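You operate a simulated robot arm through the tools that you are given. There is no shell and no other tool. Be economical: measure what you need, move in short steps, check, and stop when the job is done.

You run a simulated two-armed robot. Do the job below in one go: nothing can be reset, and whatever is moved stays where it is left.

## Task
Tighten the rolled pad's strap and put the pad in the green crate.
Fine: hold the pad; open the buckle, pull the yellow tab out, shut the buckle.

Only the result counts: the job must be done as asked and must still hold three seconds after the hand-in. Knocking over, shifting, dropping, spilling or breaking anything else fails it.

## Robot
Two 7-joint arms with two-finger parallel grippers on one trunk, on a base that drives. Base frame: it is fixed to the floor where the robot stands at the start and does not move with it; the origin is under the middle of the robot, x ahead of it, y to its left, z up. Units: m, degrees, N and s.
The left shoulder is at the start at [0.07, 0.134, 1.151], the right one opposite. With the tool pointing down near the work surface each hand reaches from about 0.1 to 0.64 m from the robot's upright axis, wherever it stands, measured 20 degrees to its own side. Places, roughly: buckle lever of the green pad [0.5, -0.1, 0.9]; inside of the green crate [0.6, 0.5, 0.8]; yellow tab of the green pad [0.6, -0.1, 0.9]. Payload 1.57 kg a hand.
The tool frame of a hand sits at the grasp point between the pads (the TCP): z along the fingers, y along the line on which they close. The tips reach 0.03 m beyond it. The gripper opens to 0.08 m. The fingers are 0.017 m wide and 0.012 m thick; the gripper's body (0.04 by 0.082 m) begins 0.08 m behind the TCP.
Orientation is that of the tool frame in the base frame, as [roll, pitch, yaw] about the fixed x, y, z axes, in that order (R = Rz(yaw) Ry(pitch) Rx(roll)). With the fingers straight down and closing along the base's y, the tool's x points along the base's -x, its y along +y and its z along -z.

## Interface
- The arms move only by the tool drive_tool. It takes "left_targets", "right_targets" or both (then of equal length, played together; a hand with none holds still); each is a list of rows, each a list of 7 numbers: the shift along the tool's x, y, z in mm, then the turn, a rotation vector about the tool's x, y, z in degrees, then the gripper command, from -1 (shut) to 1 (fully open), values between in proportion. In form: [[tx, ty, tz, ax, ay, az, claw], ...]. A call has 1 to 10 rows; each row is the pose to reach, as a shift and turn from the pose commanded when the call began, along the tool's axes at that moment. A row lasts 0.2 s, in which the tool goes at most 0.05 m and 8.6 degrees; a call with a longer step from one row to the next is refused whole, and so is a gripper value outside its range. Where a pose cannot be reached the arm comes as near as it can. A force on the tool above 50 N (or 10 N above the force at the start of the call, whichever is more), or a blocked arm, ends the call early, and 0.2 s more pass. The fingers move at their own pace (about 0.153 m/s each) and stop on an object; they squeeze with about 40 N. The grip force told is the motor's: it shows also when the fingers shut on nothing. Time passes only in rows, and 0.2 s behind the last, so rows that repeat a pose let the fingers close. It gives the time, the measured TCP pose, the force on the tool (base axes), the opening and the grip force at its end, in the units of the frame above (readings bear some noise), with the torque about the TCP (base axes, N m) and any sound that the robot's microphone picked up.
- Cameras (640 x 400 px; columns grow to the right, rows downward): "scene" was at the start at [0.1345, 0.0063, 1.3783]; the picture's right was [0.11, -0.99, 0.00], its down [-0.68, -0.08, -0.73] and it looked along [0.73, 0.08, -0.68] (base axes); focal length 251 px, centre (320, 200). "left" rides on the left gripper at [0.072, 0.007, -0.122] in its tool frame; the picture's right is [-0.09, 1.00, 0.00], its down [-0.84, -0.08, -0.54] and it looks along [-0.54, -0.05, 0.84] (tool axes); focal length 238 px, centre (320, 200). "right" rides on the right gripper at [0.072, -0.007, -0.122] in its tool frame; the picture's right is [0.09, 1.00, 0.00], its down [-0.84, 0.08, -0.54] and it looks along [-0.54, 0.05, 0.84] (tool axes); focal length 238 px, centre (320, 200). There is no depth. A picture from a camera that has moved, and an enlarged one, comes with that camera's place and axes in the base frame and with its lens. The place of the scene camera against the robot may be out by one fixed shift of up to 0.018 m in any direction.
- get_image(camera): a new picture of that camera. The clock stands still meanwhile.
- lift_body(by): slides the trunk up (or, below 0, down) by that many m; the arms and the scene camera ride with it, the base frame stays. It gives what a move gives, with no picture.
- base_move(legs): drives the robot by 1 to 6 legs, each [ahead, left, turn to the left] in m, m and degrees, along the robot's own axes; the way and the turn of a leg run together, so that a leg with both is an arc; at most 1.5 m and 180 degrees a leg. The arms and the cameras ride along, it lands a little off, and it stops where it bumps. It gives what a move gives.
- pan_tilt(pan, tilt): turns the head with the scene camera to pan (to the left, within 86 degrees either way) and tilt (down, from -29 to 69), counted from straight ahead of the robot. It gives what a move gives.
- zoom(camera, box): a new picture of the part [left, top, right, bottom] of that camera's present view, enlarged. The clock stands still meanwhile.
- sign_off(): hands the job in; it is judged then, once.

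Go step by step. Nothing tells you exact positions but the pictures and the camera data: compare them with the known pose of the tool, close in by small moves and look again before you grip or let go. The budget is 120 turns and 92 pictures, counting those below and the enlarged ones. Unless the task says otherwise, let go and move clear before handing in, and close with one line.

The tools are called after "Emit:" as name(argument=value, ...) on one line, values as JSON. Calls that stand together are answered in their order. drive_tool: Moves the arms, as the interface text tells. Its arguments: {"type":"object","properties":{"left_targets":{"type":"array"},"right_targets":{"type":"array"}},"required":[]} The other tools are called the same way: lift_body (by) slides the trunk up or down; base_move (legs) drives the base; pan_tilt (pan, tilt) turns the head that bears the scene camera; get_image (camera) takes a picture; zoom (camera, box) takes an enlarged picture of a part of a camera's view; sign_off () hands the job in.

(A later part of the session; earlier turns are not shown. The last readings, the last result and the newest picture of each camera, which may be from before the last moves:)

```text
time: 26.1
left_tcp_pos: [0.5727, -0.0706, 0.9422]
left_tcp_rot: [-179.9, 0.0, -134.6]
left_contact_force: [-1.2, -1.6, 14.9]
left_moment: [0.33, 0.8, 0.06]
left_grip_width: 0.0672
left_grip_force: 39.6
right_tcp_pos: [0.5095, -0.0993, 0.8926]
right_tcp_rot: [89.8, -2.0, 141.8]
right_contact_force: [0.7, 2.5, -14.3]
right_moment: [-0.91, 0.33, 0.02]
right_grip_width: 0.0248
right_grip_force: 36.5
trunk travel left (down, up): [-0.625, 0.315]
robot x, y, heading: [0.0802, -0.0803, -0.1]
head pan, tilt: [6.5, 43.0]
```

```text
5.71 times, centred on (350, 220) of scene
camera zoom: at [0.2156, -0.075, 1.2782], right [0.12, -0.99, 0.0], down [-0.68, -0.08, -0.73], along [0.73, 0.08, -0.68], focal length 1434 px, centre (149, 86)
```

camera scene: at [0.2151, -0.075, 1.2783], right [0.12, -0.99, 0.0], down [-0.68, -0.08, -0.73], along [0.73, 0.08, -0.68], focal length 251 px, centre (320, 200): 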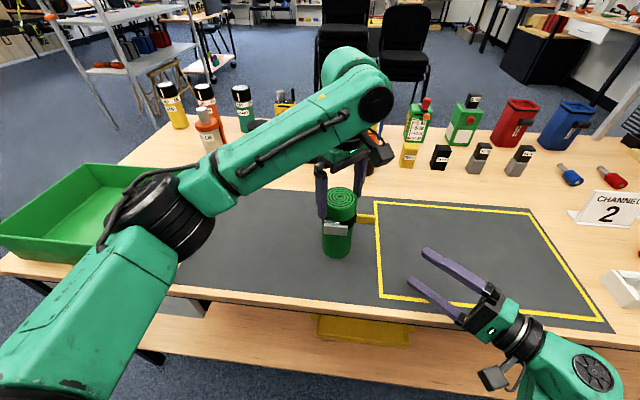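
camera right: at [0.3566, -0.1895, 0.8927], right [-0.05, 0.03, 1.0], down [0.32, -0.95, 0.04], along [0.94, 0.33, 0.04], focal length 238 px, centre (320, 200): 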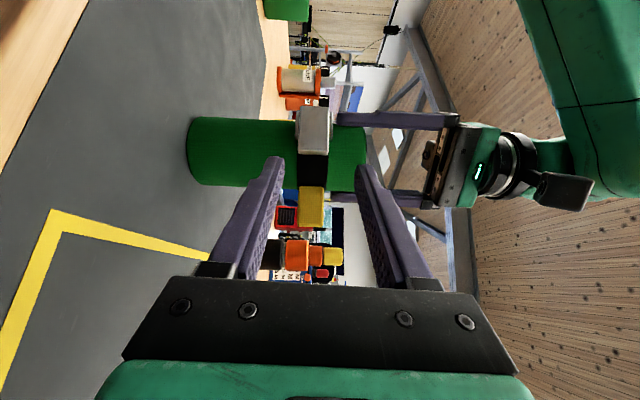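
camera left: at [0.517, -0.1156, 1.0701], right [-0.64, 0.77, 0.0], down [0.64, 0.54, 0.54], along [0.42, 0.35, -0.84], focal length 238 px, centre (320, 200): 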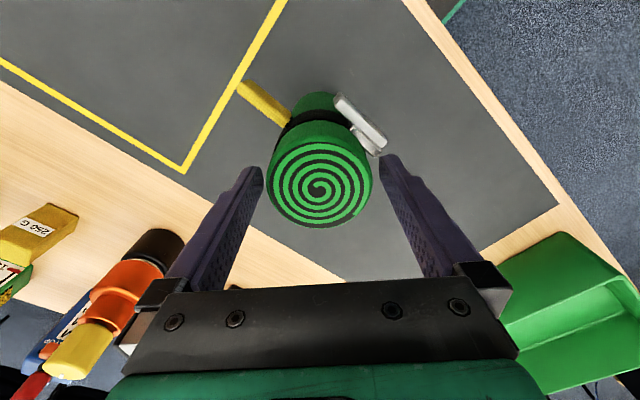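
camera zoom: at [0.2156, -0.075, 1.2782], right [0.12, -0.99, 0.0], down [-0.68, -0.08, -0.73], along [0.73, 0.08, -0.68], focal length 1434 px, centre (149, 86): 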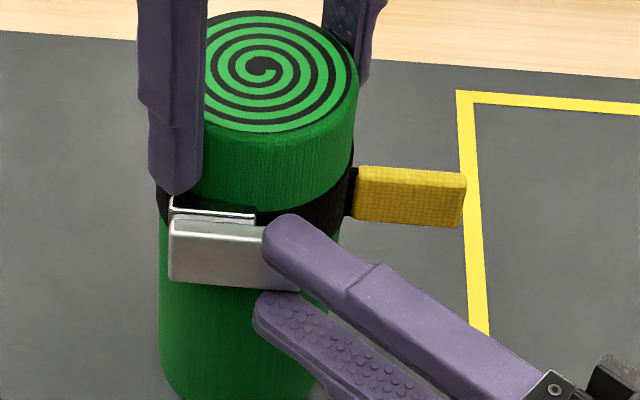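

The lever is gripped by its edges (24.8 mm). I ease down 2 mm and swing it outward along an arc, first by about 30°.

Emit:
drive_tool(right_targets=[[0, -2, 0, 0, 0, 0, -1], [4, -2, -3, 0, -2, 0, -1], [9, -2, -5, 0, -4, 0, -1], [14, -2, -7, 0, -6, 0, -1], [18, -2, -8, 0, -8, 0, -1], [18, -2, -8, 0, -8, 0, -1]])

Emit:
zoom(camera="right", box=[180, 80, 440, 240])

Emit:
zoom(camera="scene", box=[310, 185, 390, 255])

```text
time: 27.6
left_tcp_pos: [0.5735, -0.0682, 0.9423]
left_tcp_rot: [-179.9, 0.2, -134.5]
left_contact_force: [0.1, 0.2, 6.1]
left_moment: [0.13, 0.13, 0.04]
left_grip_width: 0.0669
left_grip_force: 39.6
right_tcp_pos: [0.49, -0.0935, 0.8934]
right_tcp_rot: [89.6, -2.1, 133.9]
right_contact_force: [-1.2, 0.3, -0.8]
right_moment: [-0.01, 0.01, 0.0]
right_grip_width: 0.0
right_grip_force: 21.3
trunk travel left (down, up): [-0.625, 0.315]
robot x, y, heading: [0.082, -0.0799, 0.1]
head pan, tilt: [6.5, 43.0]
```

```text
2.46 times, centred on (310, 160) of right
camera zoom: at [0.3515, -0.1264, 0.89], right [-0.04, 0.04, 1.0], down [0.19, -0.98, 0.04], along [0.98, 0.19, 0.04], focal length 587 px, centre (345, 298)
```

zoom: 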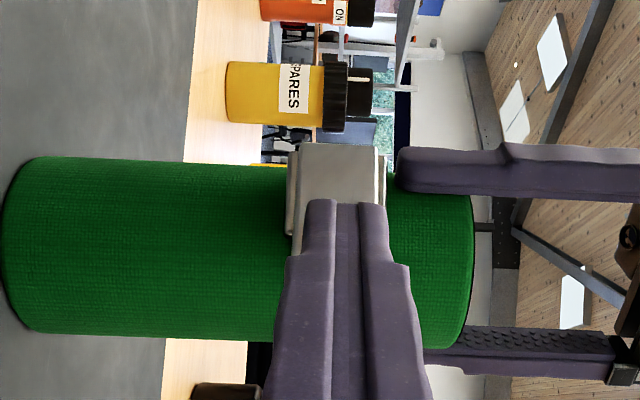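

```text
5.71 times, centred on (350, 220) of scene
camera zoom: at [0.2148, -0.0752, 1.2784], right [0.12, -0.99, 0.0], down [-0.68, -0.08, -0.73], along [0.73, 0.08, -0.68], focal length 1434 px, centre (149, 86)
```

zoom: 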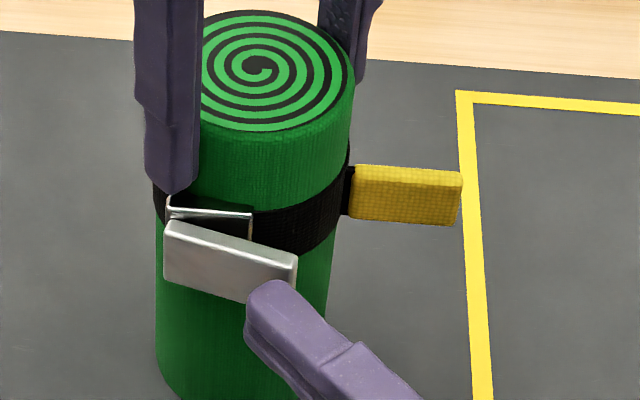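

The lever popped slightly open before slipping out. I'll back off, point the hand more towards +y (parallel to the lever) and regrip it more deeply.

Emit:
drive_tool(right_targets=[[-5, 0, -35, 0, 0, 0, -1], [-20, 0, -50, 0, 7.5, 0, 0.2], [-35, 0, -45, 0, 15, 0, 0.2], [-50, 0, -40, 0, 22.5, 0, 0.2], [-62, 0, -30, 0, 30, 0, 0.2], [-62, 0, -30, 0, 36, 0, 0.2], [-62, 0, -30, 0, 36, 0, 0.2]])

Emit:
get_image(camera="right")

Emit:
zoom(camera="scene", box=[300, 185, 420, 275])

```text
time: 29.1
left_tcp_pos: [0.5722, -0.0696, 0.9408]
left_tcp_rot: [-180.0, -0.1, -134.7]
left_contact_force: [-1.2, 1.0, 1.6]
left_moment: [0.26, 0.18, 0.03]
left_grip_width: 0.0668
left_grip_force: 39.9
right_tcp_pos: [0.5096, -0.1595, 0.8904]
right_tcp_rot: [88.6, -1.6, 169.9]
right_contact_force: [0.3, 0.6, 0.5]
right_moment: [-0.02, 0.01, -0.01]
right_grip_width: 0.0481
right_grip_force: 0.0
trunk travel left (down, up): [-0.625, 0.315]
robot x, y, heading: [0.0821, -0.0835, 0.1]
head pan, tilt: [6.5, 43.0]
```

```text
53 pictures are left
camera right: at [0.4185, -0.266, 0.884], right [-0.07, -0.01, 1.0], down [0.73, -0.68, 0.04], along [0.68, 0.73, 0.06], focal length 238 px, centre (320, 200)
```

right: 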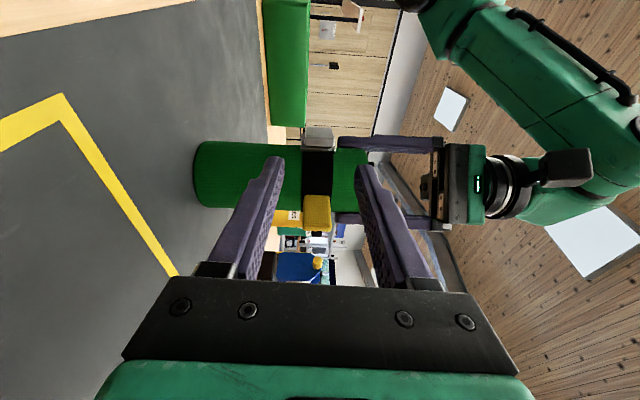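

```text
4.44 times, centred on (360, 230) of scene
camera zoom: at [0.2148, -0.0749, 1.2783], right [0.12, -0.99, 0.0], down [-0.68, -0.08, -0.73], along [0.73, 0.08, -0.68], focal length 1115 px, centre (142, 67)
```

zoom: 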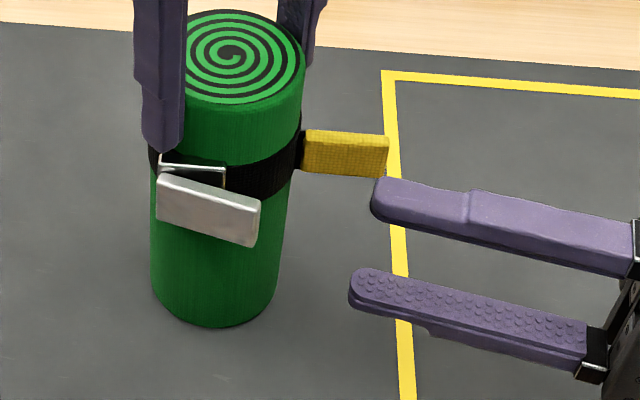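

Lever is now open by roughly 15°, and lines up with the finger direction. I slide over it and grip.

Emit:
drive_tool(right_targets=[[1, 2, 20, 0, 0, 0, 0.2], [2, 2, 40, 0, 0, 0, 0.2], [2, 2, 62, 0, 0, 0, 0.2], [2, 2, 62, 0, 0, 0, 0.2]])

Emit:
zoom(camera="scene", box=[310, 185, 390, 255])

Emit:
zoom(camera="right", box=[180, 80, 440, 240])

```text
time: 30.1
left_tcp_pos: [0.5719, -0.0704, 0.9426]
left_tcp_rot: [-179.9, 0.0, -134.8]
left_contact_force: [0.4, 0.0, 1.9]
left_moment: [0.14, 0.1, 0.02]
left_grip_width: 0.0668
left_grip_force: 39.9
right_tcp_pos: [0.5201, -0.0981, 0.8933]
right_tcp_rot: [88.7, -1.5, 169.8]
right_contact_force: [-0.1, -0.4, 0.9]
right_moment: [-0.05, 0.01, -0.02]
right_grip_width: 0.0479
right_grip_force: 0.0
trunk travel left (down, up): [-0.625, 0.315]
robot x, y, heading: [0.0835, -0.0826, 0.2]
head pan, tilt: [6.5, 43.0]
```

```text
5.71 times, centred on (350, 220) of scene
camera zoom: at [0.215, -0.0752, 1.2783], right [0.12, -0.99, 0.0], down [-0.68, -0.08, -0.73], along [0.73, 0.08, -0.68], focal length 1434 px, centre (149, 86)
```

zoom: 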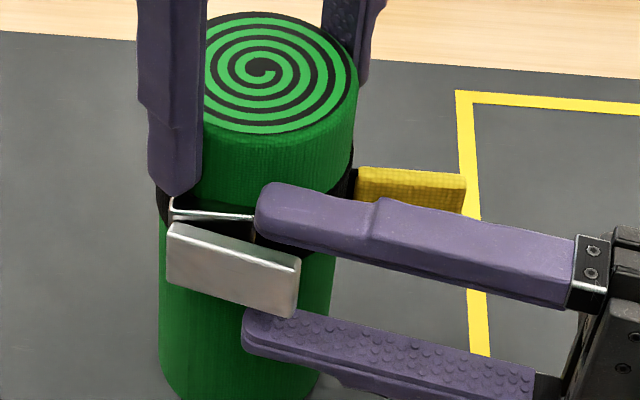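

```text
2.46 times, centred on (310, 160) of right
camera zoom: at [0.4276, -0.2062, 0.8873], right [-0.07, -0.01, 1.0], down [0.73, -0.68, 0.04], along [0.68, 0.73, 0.06], focal length 587 px, centre (345, 298)
```

zoom: 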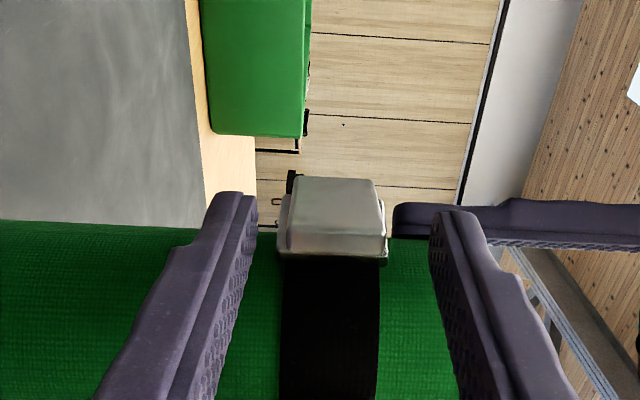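

Emit:
drive_tool(right_targets=[[5, 0, 1, 0, 0, 0, 0.2], [5, 0, 1, 0, 0, 0, -0.1], [5, 0, 1, 0, 0, 0, -0.4], [5, 0, 1, 0, 0, 0, -1], [5, 0, 1, 0, 0, 0, -1]])

Emit:
zoom(camera="scene", box=[310, 185, 390, 255])

```text
time: 31.4
left_tcp_pos: [0.572, -0.0707, 0.944]
left_tcp_rot: [-179.9, 0.1, -134.7]
left_contact_force: [-2.5, -1.9, 13.5]
left_moment: [0.52, 0.87, 0.1]
left_grip_width: 0.0669
left_grip_force: 39.7
right_tcp_pos: [0.5146, -0.097, 0.8911]
right_tcp_rot: [89.0, -1.6, 169.8]
right_contact_force: [1.2, 1.8, -15.1]
right_moment: [-0.98, 0.13, -0.08]
right_grip_width: 0.025
right_grip_force: 37.1
trunk travel left (down, up): [-0.625, 0.315]
robot x, y, heading: [0.0825, -0.0799, 0.2]
head pan, tilt: [6.5, 43.0]
```

```text
5.71 times, centred on (350, 220) of scene
camera zoom: at [0.2156, -0.075, 1.2782], right [0.12, -0.99, 0.0], down [-0.68, -0.08, -0.73], along [0.73, 0.08, -0.68], focal length 1434 px, centre (149, 86)
```

zoom: 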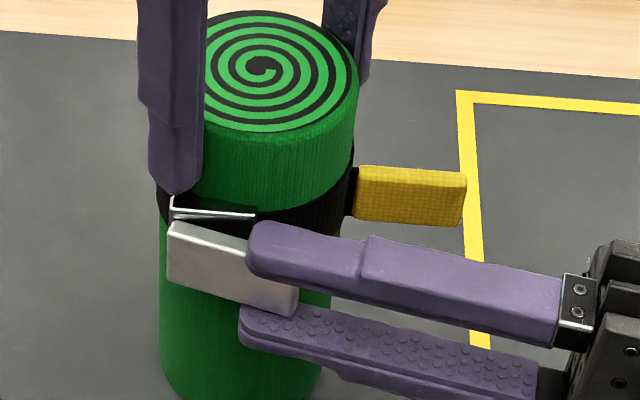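

Emit:
drive_tool(right_targets=[[0, -2, 0, 0, 0, 0, -1], [7, -2, 1, 0, -7.5, 0, -1], [14, -2, 3.4, 0, -15, 0, -1], [20.5, -2, 6.5, 0, -22.5, 0, -1], [26.6, -2, 10.3, 0, -30, 0, -1], [32, -2, 15, 0, -37.5, 0, -1], [37, -2, 20, 0, -45, 0, -1], [37, -2, 20, 0, -45, 0, -1]])

Emit:
zoom(camera="scene", box=[310, 185, 390, 255])

```text
time: 33.1
left_tcp_pos: [0.573, -0.0704, 0.9441]
left_tcp_rot: [-179.8, -0.1, -134.7]
left_contact_force: [8.6, -4.8, 11.2]
left_moment: [-0.03, 0.62, -0.04]
left_grip_width: 0.0668
left_grip_force: 40.0
right_tcp_pos: [0.4812, -0.0706, 0.8918]
right_tcp_rot: [90.3, -2.1, 124.8]
right_contact_force: [-8.0, 6.3, -9.2]
right_moment: [-0.1, -0.01, 0.49]
right_grip_width: 0.0249
right_grip_force: 36.9
trunk travel left (down, up): [-0.625, 0.315]
robot x, y, heading: [0.0761, -0.0812, 0.3]
head pan, tilt: [6.5, 43.0]
```

```text
5.71 times, centred on (350, 220) of scene
camera zoom: at [0.2156, -0.0756, 1.2783], right [0.12, -0.99, 0.0], down [-0.68, -0.08, -0.73], along [0.73, 0.08, -0.68], focal length 1434 px, centre (149, 86)
```

zoom: 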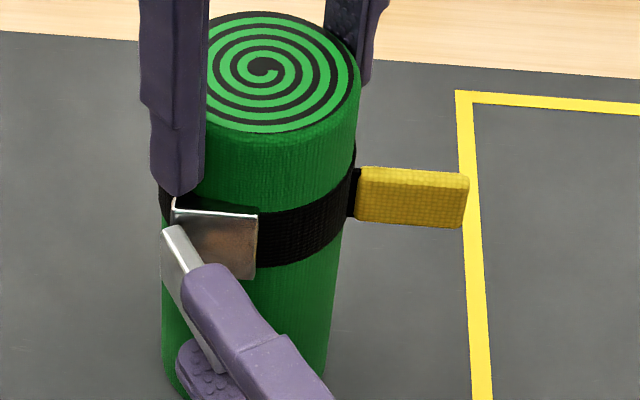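

The lever is about 60° open and firmly held. I continue the swing another 30°.

Emit:
drive_tool(right_targets=[[7, 0, 1, 0, -7.5, 0, -1], [14, 0, 3.4, 0, -15, 0, -1], [20.5, 0, 6.5, 0, -22.5, 0, -1], [27, 0, 10.3, 0, -30, 0, -1], [27, 0, 10.3, 0, -30, 0, -1]])

Emit:
zoom(camera="scene", box=[310, 185, 390, 255])

```text
time: 34.1
left_tcp_pos: [0.5759, -0.0775, 0.9421]
left_tcp_rot: [179.3, 0.5, -134.6]
left_contact_force: [-0.2, 0.3, 0.3]
left_moment: [0.14, 0.01, -0.02]
left_grip_width: 0.0671
left_grip_force: 39.7
right_tcp_pos: [0.4429, -0.036, 0.8587]
right_tcp_rot: [92.3, 6.0, 107.3]
right_contact_force: [-0.3, 0.1, 0.7]
right_moment: [0.02, 0.02, 0.03]
right_grip_width: 0.0004
right_grip_force: 20.9
right hand out of reach, approached as far as the arm can: row 4
trunk travel left (down, up): [-0.625, 0.315]
robot x, y, heading: [0.0821, -0.0794, -0.1]
head pan, tilt: [6.5, 43.0]
stopped in row 4 (right hand): the arm was blocked; the commanded pose is now the measured one
```

```text
5.71 times, centred on (350, 220) of scene
camera zoom: at [0.2193, -0.0889, 1.2779], right [0.12, -0.99, -0.01], down [-0.68, -0.07, -0.73], along [0.72, 0.09, -0.68], focal length 1434 px, centre (149, 86)
```

zoom: 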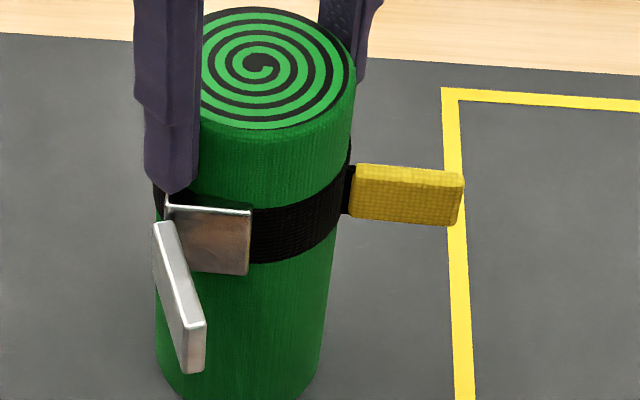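

The lever is now open by about 85–90°, but the right arm got blocked by its reach limit and slipped free. I check the whole situation.

Emit:
drive_tool(right_targets=[[0, 0, -10, 0, 0, 0, -1], [0, 0, -20, 0, 0, 0, -1]])

Emit:
get_image(camera="scene")

Emit:
get_image(camera="left")

```text
time: 34.7
left_tcp_pos: [0.578, -0.0754, 0.9423]
left_tcp_rot: [179.8, 0.2, -134.7]
left_contact_force: [0.5, -6.8, 14.3]
left_moment: [-1.1, -0.71, -0.23]
left_grip_width: 0.0666
left_grip_force: 40.2
right_tcp_pos: [0.4259, -0.0364, 0.8584]
right_tcp_rot: [92.6, 6.1, 107.1]
right_contact_force: [-0.2, -0.7, 0.4]
right_moment: [0.02, 0.0, 0.0]
right_grip_width: 0.0001
right_grip_force: 21.0
trunk travel left (down, up): [-0.625, 0.315]
robot x, y, heading: [0.0824, -0.0805, 0.4]
head pan, tilt: [6.5, 43.0]
```

```text
46 pictures are left
camera scene: at [0.2228, -0.0823, 1.2776], right [0.12, -0.99, -0.01], down [-0.68, -0.07, -0.73], along [0.72, 0.09, -0.69], focal length 251 px, centre (320, 200)
```

scene: 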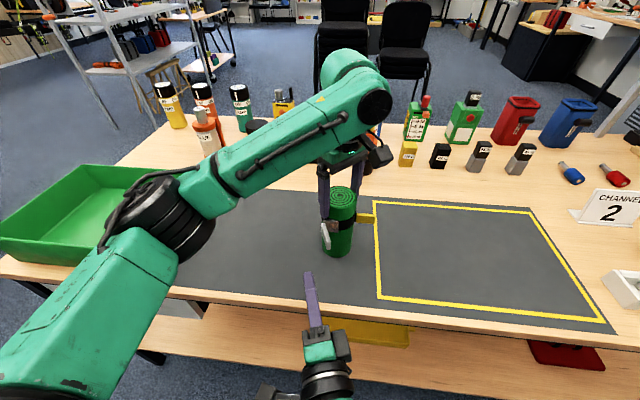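

```text
45 pictures are left
camera left: at [0.5235, -0.1207, 1.0645], right [-0.64, 0.77, 0.0], down [0.64, 0.54, 0.54], along [0.41, 0.35, -0.84], focal length 238 px, centre (320, 200)
```

left: 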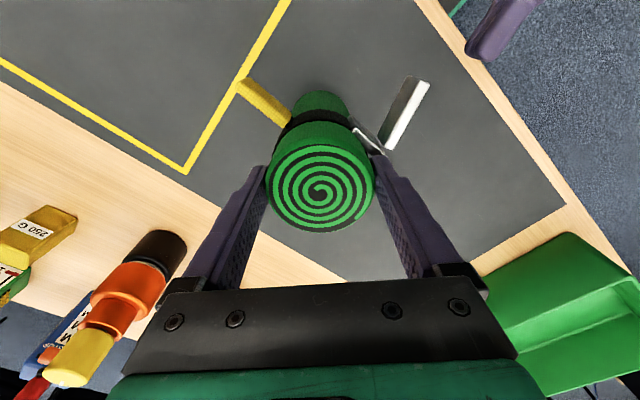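

The robot is slightly strained, so the right arm is pressing somewhere. I back it off to the right.

Emit:
drive_tool(right_targets=[[-20, 10, -20, 0, 7, 0, -1], [-50, 20, -30, 0, 14, 0, -1], [-80, 30, -35, 0, 21, 0, -1], [-110, 40, -40, 0, 28, 0, -1], [-140, 40, -45, 0, 35, 0, 0], [-165, 40, -49, 0, 35, 0, 0.2], [-165, 40, -49, 0, 35, 0, 0.2]])

Emit:
get_image(camera="scene")

```text
time: 36.3
left_tcp_pos: [0.5727, -0.0686, 0.9438]
left_tcp_rot: [180.0, 0.1, -134.5]
left_contact_force: [1.1, 0.0, -2.5]
left_moment: [0.04, -0.01, -0.02]
left_grip_width: 0.0669
left_grip_force: 40.5
right_tcp_pos: [0.4231, -0.1977, 0.9218]
right_tcp_rot: [95.7, 4.0, 142.2]
right_contact_force: [1.0, -0.5, 0.4]
right_moment: [0.03, 0.01, 0.0]
right_grip_width: 0.0481
right_grip_force: 0.1
right hand out of reach, approached as far as the arm can: row 3, 4
trunk travel left (down, up): [-0.625, 0.315]
robot x, y, heading: [0.0804, -0.0822, 0.1]
head pan, tilt: [6.5, 43.0]
```

```text
44 pictures are left
camera scene: at [0.2155, -0.0748, 1.2782], right [0.12, -0.99, 0.0], down [-0.68, -0.08, -0.73], along [0.73, 0.08, -0.68], focal length 251 px, centre (320, 200)
```

scene: 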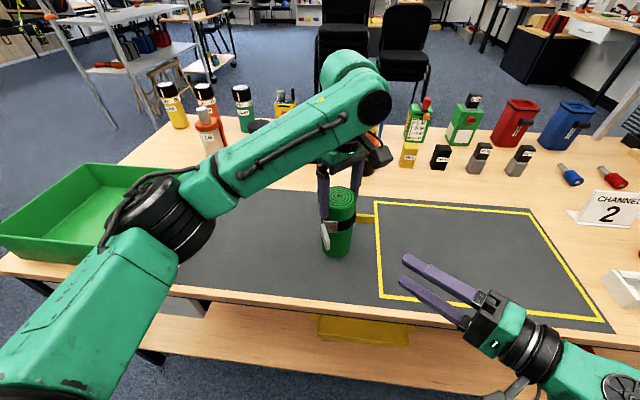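

All settled. Now I bring the right hand beside the tab, pointing at it from -y, with fingers above and below its level.

Emit:
drive_tool(right_targets=[[-23, -6, 18, -1.5, 7, 1, 0.2], [-46, -12, 42, -3, 14, 2, 0.2], [-69, -18, 65, -4.5, 21, 3, 0.2], [-91, -25, 84, -6, 28, 4, 0.2], [-91, -25, 84, -6, 28, 4, 0.2]])

Emit:
get_image(camera="right")

Emit:
zoom(camera="scene", box=[310, 175, 430, 265])

```text
time: 37.5
left_tcp_pos: [0.5723, -0.0684, 0.9453]
left_tcp_rot: [180.0, 0.1, -134.7]
left_contact_force: [-0.5, 0.2, -1.3]
left_moment: [0.04, 0.01, 0.01]
left_grip_width: 0.0667
left_grip_force: 39.8
right_tcp_pos: [0.5434, -0.19, 0.8952]
right_tcp_rot: [90.2, -1.5, 170.2]
right_contact_force: [-0.2, 0.9, -0.6]
right_moment: [0.0, -0.02, -0.02]
right_grip_width: 0.0479
right_grip_force: 0.1
trunk travel left (down, up): [-0.625, 0.315]
robot x, y, heading: [0.08, -0.0824, 0.4]
head pan, tilt: [6.5, 43.0]
```

```text
43 pictures are left
camera right: at [0.4522, -0.2975, 0.8912], right [-0.06, 0.01, 1.0], down [0.73, -0.68, 0.06], along [0.68, 0.74, 0.03], focal length 238 px, centre (320, 200)
```

right: 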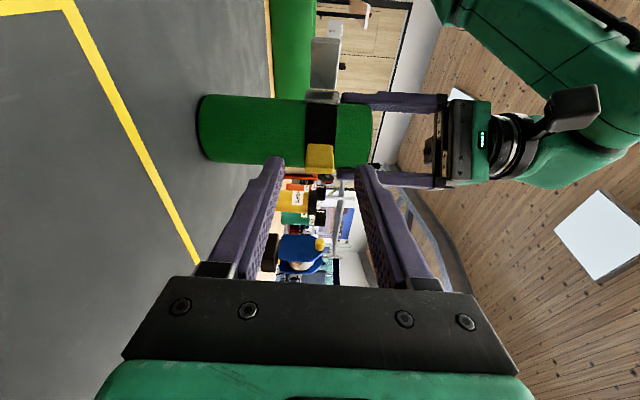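

```text
4.44 times, centred on (370, 220) of scene
camera zoom: at [0.2141, -0.0753, 1.2785], right [0.12, -0.99, 0.0], down [-0.68, -0.08, -0.73], along [0.73, 0.08, -0.68], focal length 1115 px, centre (98, 111)
```

zoom: 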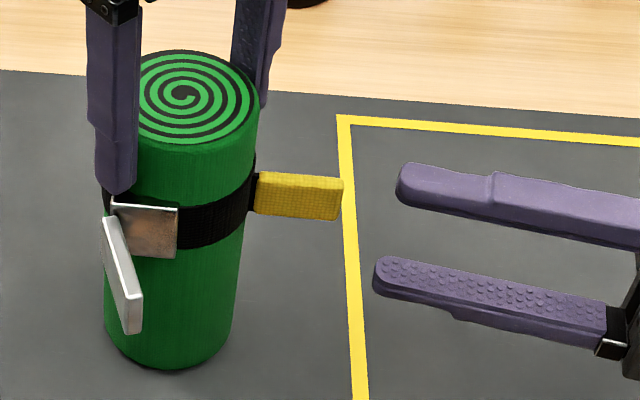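

Emit:
drive_tool(right_targets=[[-3, 0, 23, 0, 0, 0, 0.2], [-6, 0, 46, 0, 0, 0, 0.2], [-6, 0, 46, 0, 0, 0, -0.1], [-6, 0, 46, 0, 0, 0, -0.4], [-6, 0, 46, 0, 0, 0, -1], [-6, 0, 46, 0, 0, 0, -1]])

Emit:
zoom(camera="scene", box=[310, 175, 430, 265])

Emit:
zoom(camera="right", box=[180, 80, 440, 240])

```text
time: 38.9
left_tcp_pos: [0.573, -0.0677, 0.9435]
left_tcp_rot: [180.0, 0.1, -134.6]
left_contact_force: [1.4, -1.8, -2.5]
left_moment: [0.19, 0.17, -0.02]
left_grip_width: 0.067
left_grip_force: 40.1
right_tcp_pos: [0.5605, -0.1462, 0.8944]
right_tcp_rot: [90.2, -1.6, 170.0]
right_contact_force: [-0.4, 1.2, 1.3]
right_moment: [-0.15, -0.16, 0.01]
right_grip_width: 0.0231
right_grip_force: 35.3
trunk travel left (down, up): [-0.625, 0.315]
robot x, y, heading: [0.0814, -0.0803, 0.1]
head pan, tilt: [6.5, 43.0]
```

```text
4.44 times, centred on (370, 220) of scene
camera zoom: at [0.2155, -0.0749, 1.2782], right [0.12, -0.99, 0.0], down [-0.68, -0.08, -0.73], along [0.73, 0.08, -0.68], focal length 1115 px, centre (98, 111)
```

zoom: 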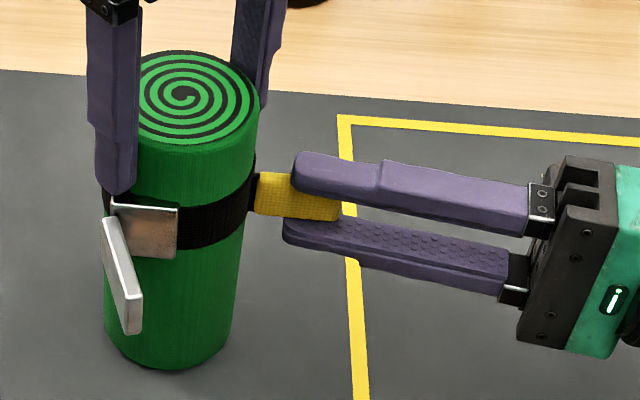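

```text
2.46 times, centred on (310, 160) of right
camera zoom: at [0.4676, -0.2545, 0.8907], right [-0.06, 0.01, 1.0], down [0.73, -0.68, 0.06], along [0.68, 0.73, 0.03], focal length 587 px, centre (345, 298)
```

zoom: 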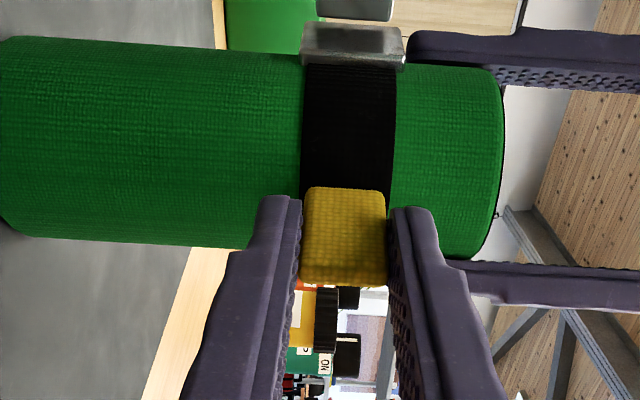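

The tab is gripped (23.1 mm). I pull it straight out along -y in small steps.

Emit:
drive_tool(right_targets=[[-0.8, 0, -5, 0, 0, 0, -1], [-1.7, 0, -10, 0, 0, 0, -1], [-2.5, 0, -15, 0, 0, 0, -1], [-3.4, 0, -20, 0, 0, 0, -1], [-3.4, 0, -20, 0, 0, 0, -1]])

Emit:
zoom(camera="scene", box=[310, 175, 430, 265])

```text
time: 40.1
left_tcp_pos: [0.5724, -0.0684, 0.9433]
left_tcp_rot: [-180.0, 0.1, -134.7]
left_contact_force: [0.2, 0.3, -5.7]
left_moment: [0.18, 0.0, -0.17]
left_grip_width: 0.0668
left_grip_force: 39.7
right_tcp_pos: [0.5594, -0.1643, 0.8943]
right_tcp_rot: [90.2, -1.6, 170.1]
right_contact_force: [0.0, 1.1, 3.1]
right_moment: [0.21, -0.11, 0.18]
right_grip_width: 0.0234
right_grip_force: 35.5
trunk travel left (down, up): [-0.625, 0.315]
robot x, y, heading: [0.0815, -0.0817, -0.2]
head pan, tilt: [6.5, 43.0]
```

```text
4.44 times, centred on (370, 220) of scene
camera zoom: at [0.2155, -0.0749, 1.2782], right [0.12, -0.99, 0.0], down [-0.68, -0.08, -0.73], along [0.73, 0.08, -0.68], focal length 1115 px, centre (98, 111)
```

zoom: 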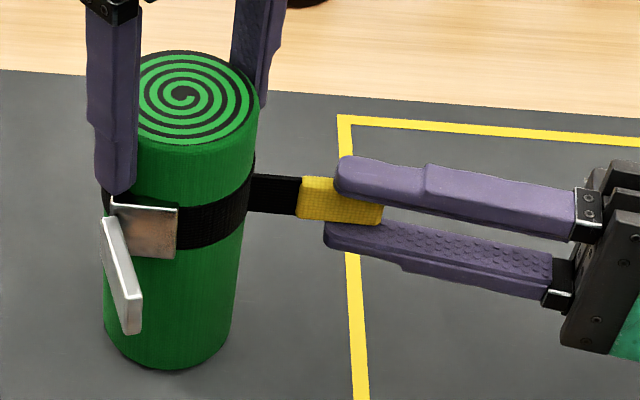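

The strap runs out smoothly. I keep pulling until resistance appears.

Emit:
drive_tool(right_targets=[[-0.8, 0, -5, 0, 0, 0, -1], [-1.7, 0, -10, 0, 0, 0, -1], [-2.5, 0, -15, 0, 0, 0, -1], [-3.4, 0, -20, 0, 0, 0, -1], [-3.4, 0, -20, 0, 0, 0, -1]])

Emit:
zoom(camera="scene", box=[310, 175, 430, 265])

```text
time: 41.3
left_tcp_pos: [0.5722, -0.0691, 0.9433]
left_tcp_rot: [179.9, 0.0, -134.5]
left_contact_force: [3.2, -1.6, -7.2]
left_moment: [0.44, -0.05, 0.11]
left_grip_width: 0.0667
left_grip_force: 39.8
right_tcp_pos: [0.5598, -0.1864, 0.8942]
right_tcp_rot: [90.2, -1.4, 170.1]
right_contact_force: [-3.3, 1.1, 5.9]
right_moment: [0.18, -0.18, 0.24]
right_grip_width: 0.023
right_grip_force: 35.6
trunk travel left (down, up): [-0.625, 0.315]
robot x, y, heading: [0.0793, -0.083, 0.3]
head pan, tilt: [6.5, 43.0]
```

```text
4.44 times, centred on (370, 220) of scene
camera zoom: at [0.2155, -0.0749, 1.2782], right [0.12, -0.99, 0.0], down [-0.68, -0.08, -0.73], along [0.73, 0.08, -0.68], focal length 1115 px, centre (98, 111)
```

zoom: 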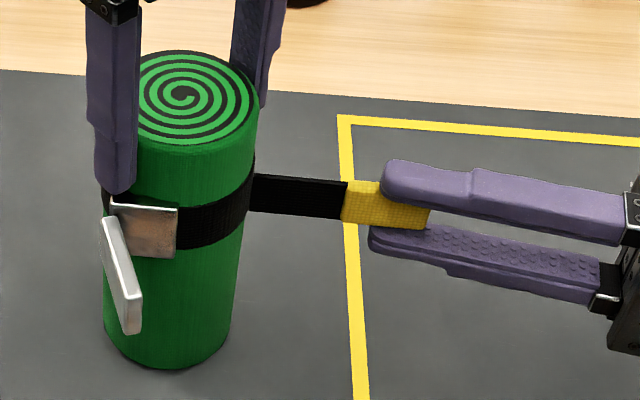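

Emit:
drive_tool(right_targets=[[-0.8, 0, -5, 0, 0, 0, -1], [-1.7, 0, -10, 0, 0, 0, -1], [-2.5, 0, -15, 0, 0, 0, -1], [-2.5, 0, -15, 0, 0, 0, -1]])

Emit:
zoom(camera="scene", box=[310, 175, 430, 265])

```text
time: 42.1
left_tcp_pos: [0.5691, -0.0751, 0.9433]
left_tcp_rot: [-179.6, -0.4, -135.3]
left_contact_force: [0.5, -3.6, -1.4]
left_moment: [0.37, 0.17, 0.26]
left_grip_width: 0.0667
left_grip_force: 40.1
right_tcp_pos: [0.5603, -0.1979, 0.8946]
right_tcp_rot: [90.3, -1.5, 170.4]
right_contact_force: [-0.9, 3.7, -0.2]
right_moment: [-0.51, -0.21, -0.07]
right_grip_width: 0.0227
right_grip_force: 35.1
trunk travel left (down, up): [-0.625, 0.315]
robot x, y, heading: [0.0823, -0.0793, 0.1]
head pan, tilt: [6.5, 43.0]
stopped in row 4 (left hand): the force on the tool passed its limit (the readings are from after the stop); the commanded pose is now the measured one
```

```text
4.44 times, centred on (370, 220) of scene
camera zoom: at [0.2155, -0.075, 1.2782], right [0.12, -0.99, 0.0], down [-0.68, -0.08, -0.73], along [0.73, 0.08, -0.68], focal length 1115 px, centre (98, 111)
```

zoom: 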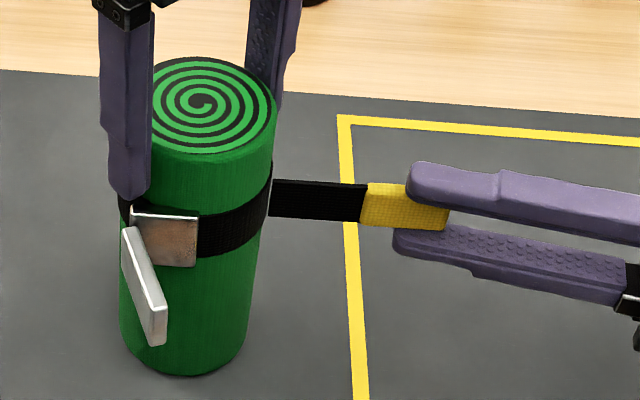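

The strap hit its end stop (total pull about 45 mm). I slacken slightly, release the tab, back away and look.

Emit:
drive_tool(right_targets=[[0, 0, 2, 0, 0, 0, -0.3], [0, 0, 2, 0, 0, 0, 0.2], [0, 0, 2, 0, 0, 0, 0.2], [-4, 0, -25, 0, 0, 0, 0.2], [-4, 0, -45, 0, 0, 0, 0.2], [-4, 0, -45, 0, 0, 0, 0.2]])

Emit:
zoom(camera="scene", box=[310, 175, 430, 265])

Emit:
get_image(camera="left")

```text
time: 43.5
left_tcp_pos: [0.5707, -0.0745, 0.9432]
left_tcp_rot: [-179.5, -0.5, -135.4]
left_contact_force: [0.7, 0.0, -2.0]
left_moment: [0.04, -0.02, 0.02]
left_grip_width: 0.0668
left_grip_force: 39.7
right_tcp_pos: [0.5539, -0.2441, 0.8941]
right_tcp_rot: [90.3, -1.5, 170.4]
right_contact_force: [-0.6, -0.6, -0.8]
right_moment: [0.0, 0.0, 0.0]
right_grip_width: 0.0479
right_grip_force: 0.0
trunk travel left (down, up): [-0.625, 0.315]
robot x, y, heading: [0.0776, -0.0825, 0.0]
head pan, tilt: [6.5, 43.0]
```

```text
4.44 times, centred on (370, 220) of scene
camera zoom: at [0.2155, -0.0748, 1.2782], right [0.12, -0.99, 0.0], down [-0.68, -0.08, -0.73], along [0.73, 0.08, -0.68], focal length 1115 px, centre (98, 111)
```

zoom: 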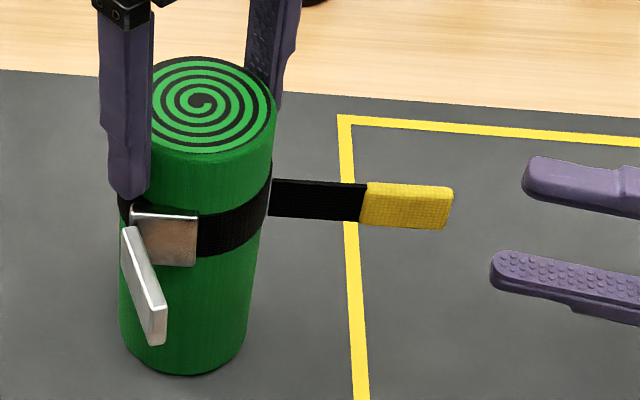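

```text
35 pictures are left
camera left: at [0.5152, -0.1174, 1.0669], right [-0.63, 0.77, -0.01], down [0.65, 0.54, 0.53], along [0.42, 0.33, -0.84], focal length 238 px, centre (320, 200)
```

left: 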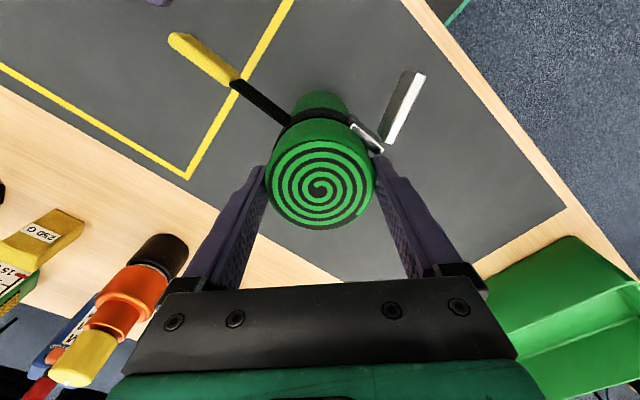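

The strap stays out. The lever is about 65° open, its free end near (0.488, -0.066). I bring the right hand round to grip it and swing it shut.

Emit:
drive_tool(right_targets=[[40, 0, -7, 0, -7.5, 0, 0.2], [79, 0, -13, 0, -15, 0, 0.2], [85, 0, 20, 0, -22.5, 0, 0.2], [90, 0, 50, 0, -30, 0, 0.2], [94, 0, 79, 0, -37.5, 0, 0.2], [94, 0, 79, 0, -44, 0, 0.2], [94, 0, 79, 0, -44, 0, 0.2]])

Emit:
zoom(camera="scene", box=[310, 175, 430, 265])

```text
time: 45.1
left_tcp_pos: [0.5706, -0.0742, 0.943]
left_tcp_rot: [-179.5, -0.5, -135.4]
left_contact_force: [0.0, -0.6, -2.2]
left_moment: [-0.02, -0.02, 0.0]
left_grip_width: 0.0667
left_grip_force: 39.7
right_tcp_pos: [0.4741, -0.1501, 0.8961]
right_tcp_rot: [91.1, -0.9, 126.3]
right_contact_force: [0.3, -0.1, 0.2]
right_moment: [-0.01, -0.02, 0.0]
right_grip_width: 0.0477
right_grip_force: 0.1
trunk travel left (down, up): [-0.625, 0.315]
robot x, y, heading: [0.0844, -0.0796, 0.2]
head pan, tilt: [6.5, 43.0]
```

```text
4.44 times, centred on (370, 220) of scene
camera zoom: at [0.2156, -0.075, 1.2782], right [0.12, -0.99, 0.0], down [-0.68, -0.08, -0.73], along [0.73, 0.08, -0.68], focal length 1115 px, centre (98, 111)
```

zoom: 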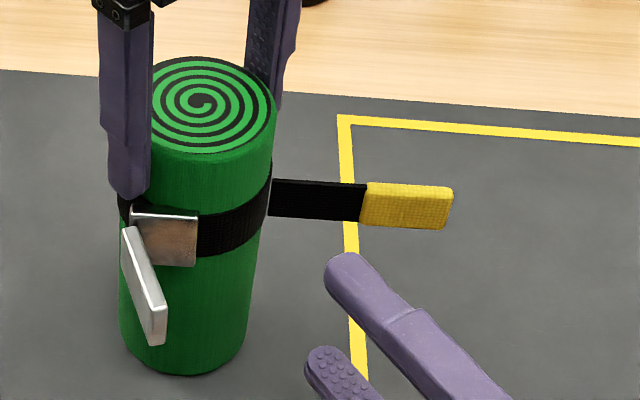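

Emit:
drive_tool(right_targets=[[18, -1, 16, 0, 0, 0, 0.2], [36, -2, 32, 0, 0, 0, 0.2], [52, -2, 48, 0, 0, 0, 0.2], [52, -2, 48, 0, 0, 0, 0.2]])

Emit:
zoom(camera="scene", box=[310, 185, 390, 255])

```text
time: 46.1
left_tcp_pos: [0.5703, -0.0751, 0.9426]
left_tcp_rot: [-179.5, -0.5, -135.4]
left_contact_force: [0.2, 0.1, -2.0]
left_moment: [-0.03, -0.01, 0.02]
left_grip_width: 0.0669
left_grip_force: 39.4
right_tcp_pos: [0.4847, -0.0784, 0.8935]
right_tcp_rot: [91.0, -1.0, 126.4]
right_contact_force: [-0.6, -0.3, -0.1]
right_moment: [-0.01, -0.01, 0.01]
right_grip_width: 0.0481
right_grip_force: 0.0
trunk travel left (down, up): [-0.625, 0.315]
robot x, y, heading: [0.0769, -0.0852, 0.1]
head pan, tilt: [6.5, 43.0]
```

```text
5.71 times, centred on (350, 220) of scene
camera zoom: at [0.2153, -0.0752, 1.2783], right [0.12, -0.99, 0.0], down [-0.68, -0.08, -0.73], along [0.73, 0.08, -0.68], focal length 1434 px, centre (149, 86)
```

zoom: 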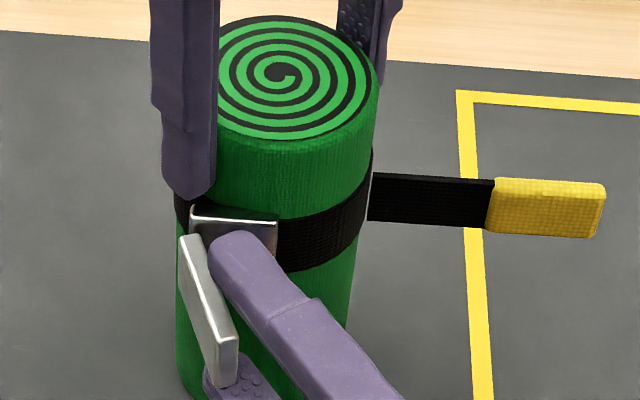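

Emit:
drive_tool(right_targets=[[5, 0, 2, 0, 0, 0, 0.2], [10, 0, 3, 0, 0, 0, 0.2], [10, 0, 3, 0, 0, 0, -0.1], [10, 0, 3, 0, 0, 0, -0.4], [10, 0, 3, 0, 0, 0, -1], [10, 0, 3, 0, 0, 0, -1]])

Emit:
zoom(camera="scene", box=[310, 185, 390, 255])

```text
time: 47.5
left_tcp_pos: [0.5703, -0.0747, 0.9426]
left_tcp_rot: [-179.4, -0.5, -135.4]
left_contact_force: [1.0, 0.1, 5.2]
left_moment: [0.0, 1.1, -0.01]
left_grip_width: 0.0666
left_grip_force: 40.7
right_tcp_pos: [0.4814, -0.0695, 0.8923]
right_tcp_rot: [91.3, -0.9, 126.4]
right_contact_force: [0.0, -0.1, -3.8]
right_moment: [0.01, -0.53, 0.02]
right_grip_width: 0.0256
right_grip_force: 36.5
trunk travel left (down, up): [-0.625, 0.315]
robot x, y, heading: [0.0808, -0.0815, 0.1]
head pan, tilt: [6.5, 43.0]
```

```text
5.71 times, centred on (350, 220) of scene
camera zoom: at [0.2154, -0.0749, 1.2783], right [0.12, -0.99, 0.0], down [-0.68, -0.08, -0.73], along [0.73, 0.08, -0.68], focal length 1434 px, centre (149, 86)
```

zoom: 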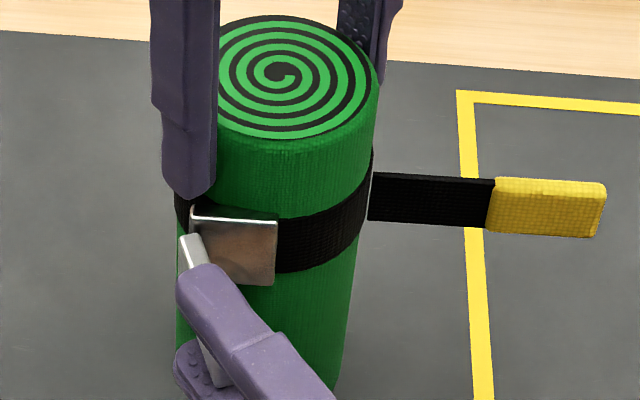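

Emit:
drive_tool(right_targets=[[-7, 0, -1, 0, 7.5, 0, -1], [-14, 0, -1.6, 0, 15, 0, -1], [-21, 0, -0.7, 0, 22.5, 0, -1], [-27.8, 0, 0.5, 0, 30, 0, -1], [-34.5, 0, 3, 0, 37.5, 0, -1], [-40.7, 0, 6.2, 0, 45, 0, -1], [-40.7, 0, 6.2, 0, 45, 0, -1]])

Emit:
zoom(camera="scene", box=[310, 185, 390, 255])

```text
time: 49.1
left_tcp_pos: [0.5709, -0.0744, 0.9434]
left_tcp_rot: [-179.2, -0.4, -135.3]
left_contact_force: [8.1, 2.9, 9.0]
left_moment: [0.16, 0.17, -0.31]
left_grip_width: 0.067
left_grip_force: 39.7
right_tcp_pos: [0.509, -0.0982, 0.8929]
right_tcp_rot: [90.1, -1.5, 171.5]
right_contact_force: [-8.3, -2.3, -8.8]
right_moment: [-0.26, 0.05, 0.39]
right_grip_width: 0.0251
right_grip_force: 36.6
trunk travel left (down, up): [-0.625, 0.315]
robot x, y, heading: [0.0809, -0.0836, 0.1]
head pan, tilt: [6.5, 43.0]
```

```text
5.71 times, centred on (350, 220) of scene
camera zoom: at [0.2148, -0.075, 1.2783], right [0.12, -0.99, 0.0], down [-0.68, -0.08, -0.73], along [0.73, 0.08, -0.68], focal length 1434 px, centre (149, 86)
```

zoom: 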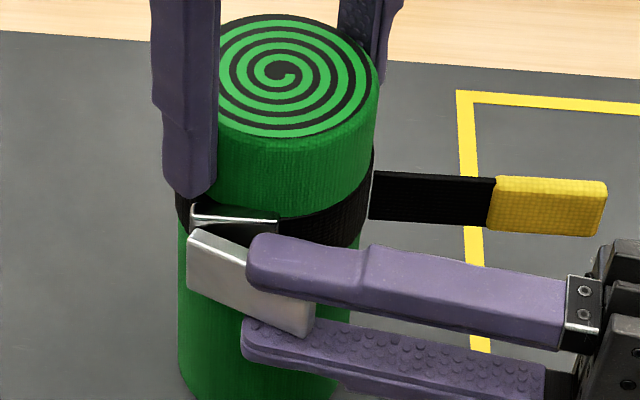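

The lever is about 20° from shut, still gripped. I continue pressing it home.

Emit:
drive_tool(right_targets=[[-5, 0, -1, 0, 3, 0, -1], [-10, 0, -2, 0, 6, 0, -1], [-14, 0, -2, 0, 9, 0, -1], [-17, 0, -2, 0, 10, 0, -1], [-17, 0, -2, 0, 10, 0, -1]])

Emit:
zoom(camera="scene", box=[310, 185, 390, 255])

```text
time: 50.4
left_tcp_pos: [0.5719, -0.0737, 0.944]
left_tcp_rot: [-179.2, -0.2, -135.1]
left_contact_force: [36.1, -3.3, 0.9]
left_moment: [-0.33, -1.36, 1.39]
left_grip_width: 0.0668
left_grip_force: 39.6
right_tcp_pos: [0.5252, -0.1028, 0.8935]
right_tcp_rot: [90.0, -1.5, -178.3]
right_contact_force: [-35.5, 4.0, -0.5]
right_moment: [0.08, -0.38, -0.21]
right_grip_width: 0.0253
right_grip_force: 36.1
trunk travel left (down, up): [-0.625, 0.315]
robot x, y, heading: [0.0802, -0.0814, 0.2]
head pan, tilt: [6.5, 43.0]
```

```text
5.71 times, centred on (350, 220) of scene
camera zoom: at [0.2154, -0.075, 1.2783], right [0.12, -0.99, 0.0], down [-0.68, -0.08, -0.73], along [0.73, 0.08, -0.68], focal length 1434 px, centre (149, 86)
```

zoom: 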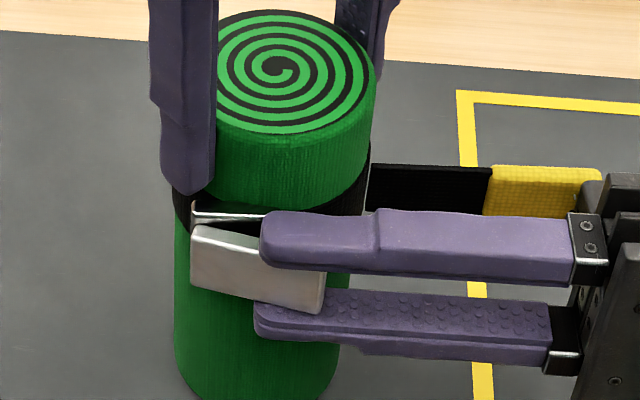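

The fingers now press against the pad rather than closing the lever. I release, retreat in front, close the fingers and will push on the lever face.

Emit:
drive_tool(right_targets=[[5, 0, 0, 0, 0, 0, -0.6], [8, 0, 0, 0, 0, 0, 0.2], [8, 0, 0, 0, 0, 0, 0.2], [25, 0, 0, 0, 0, 0, 0.2], [42, 0, 0, 0, 0, 0, 0.2], [42, 0, 0, 0, 0, 0, -1], [42, 0, 0, 0, 0, 0, -1]])

Emit:
zoom(camera="scene", box=[310, 185, 390, 255])

Emit:
get_image(camera="left")

```text
time: 52.0
left_tcp_pos: [0.5698, -0.074, 0.9434]
left_tcp_rot: [-179.5, -0.5, -135.5]
left_contact_force: [0.0, -0.7, -2.2]
left_moment: [0.01, -0.04, 0.0]
left_grip_width: 0.0665
left_grip_force: 40.1
right_tcp_pos: [0.4838, -0.1046, 0.8945]
right_tcp_rot: [89.9, -1.5, -178.6]
right_contact_force: [-0.5, -0.4, 0.0]
right_moment: [-0.01, -0.01, 0.0]
right_grip_width: 0.0001
right_grip_force: 21.6
trunk travel left (down, up): [-0.625, 0.315]
robot x, y, heading: [0.0796, -0.0821, 0.2]
head pan, tilt: [6.5, 43.0]
```

```text
5.71 times, centred on (350, 220) of scene
camera zoom: at [0.2153, -0.075, 1.2783], right [0.12, -0.99, 0.0], down [-0.68, -0.08, -0.73], along [0.73, 0.08, -0.68], focal length 1434 px, centre (149, 86)
```

zoom: 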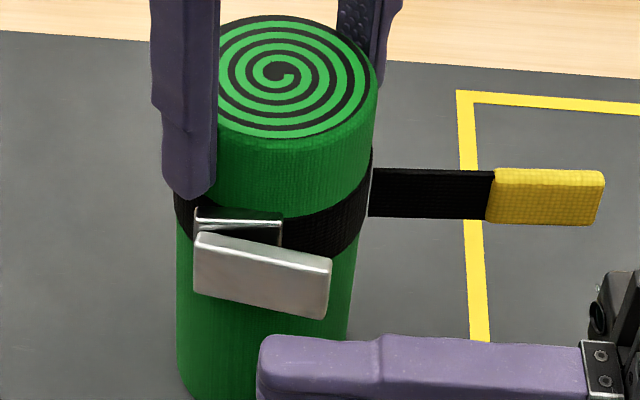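

```text
28 pictures are left
camera left: at [0.515, -0.1176, 1.067], right [-0.63, 0.77, -0.01], down [0.65, 0.54, 0.54], along [0.42, 0.33, -0.84], focal length 238 px, centre (320, 200)
```

left: 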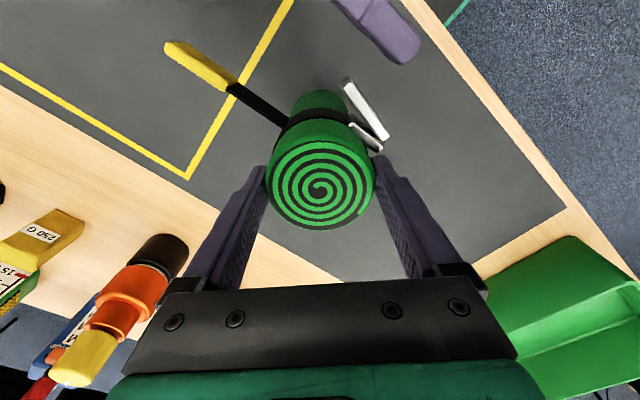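

Emit:
drive_tool(right_targets=[[-10, 0, 0, 0, 0, 0, -1], [-20, 0, 0, 0, 0, 0, -1], [-26, 0, 0, 0, 0, 0, -1], [-31, 0, 0, 0, 0, 0, -1], [-35, 0, 0, 0, 0, 0, -1], [-35, 0, 0, 0, 0, 0, -1]])

Emit:
zoom(camera="scene", box=[310, 185, 390, 255])

```text
time: 53.4
left_tcp_pos: [0.5722, -0.0741, 0.9447]
left_tcp_rot: [-179.4, -0.3, -135.2]
left_contact_force: [16.9, 1.4, -5.3]
left_moment: [-0.05, -1.0, -0.09]
left_grip_width: 0.0668
left_grip_force: 40.3
right_tcp_pos: [0.5185, -0.1022, 0.8939]
right_tcp_rot: [89.8, -1.5, -178.4]
right_contact_force: [-16.6, -2.1, 2.6]
right_moment: [0.2, -0.03, 0.53]
right_grip_width: 0.0
right_grip_force: 21.7
trunk travel left (down, up): [-0.625, 0.315]
robot x, y, heading: [0.0795, -0.0837, 0.2]
head pan, tilt: [6.5, 43.0]
```

```text
5.71 times, centred on (350, 220) of scene
camera zoom: at [0.2154, -0.075, 1.2783], right [0.12, -0.99, 0.0], down [-0.68, -0.08, -0.73], along [0.73, 0.08, -0.68], focal length 1434 px, centre (149, 86)
```

zoom: 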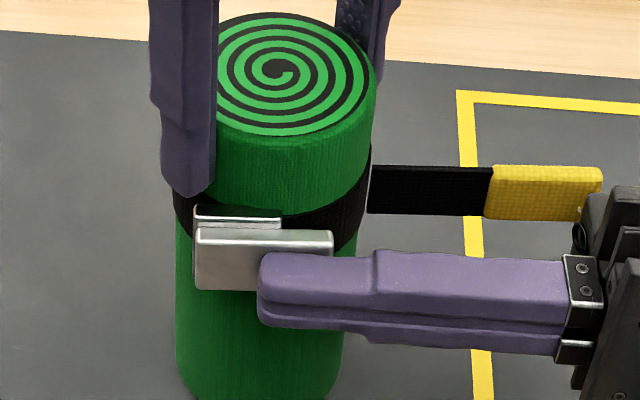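

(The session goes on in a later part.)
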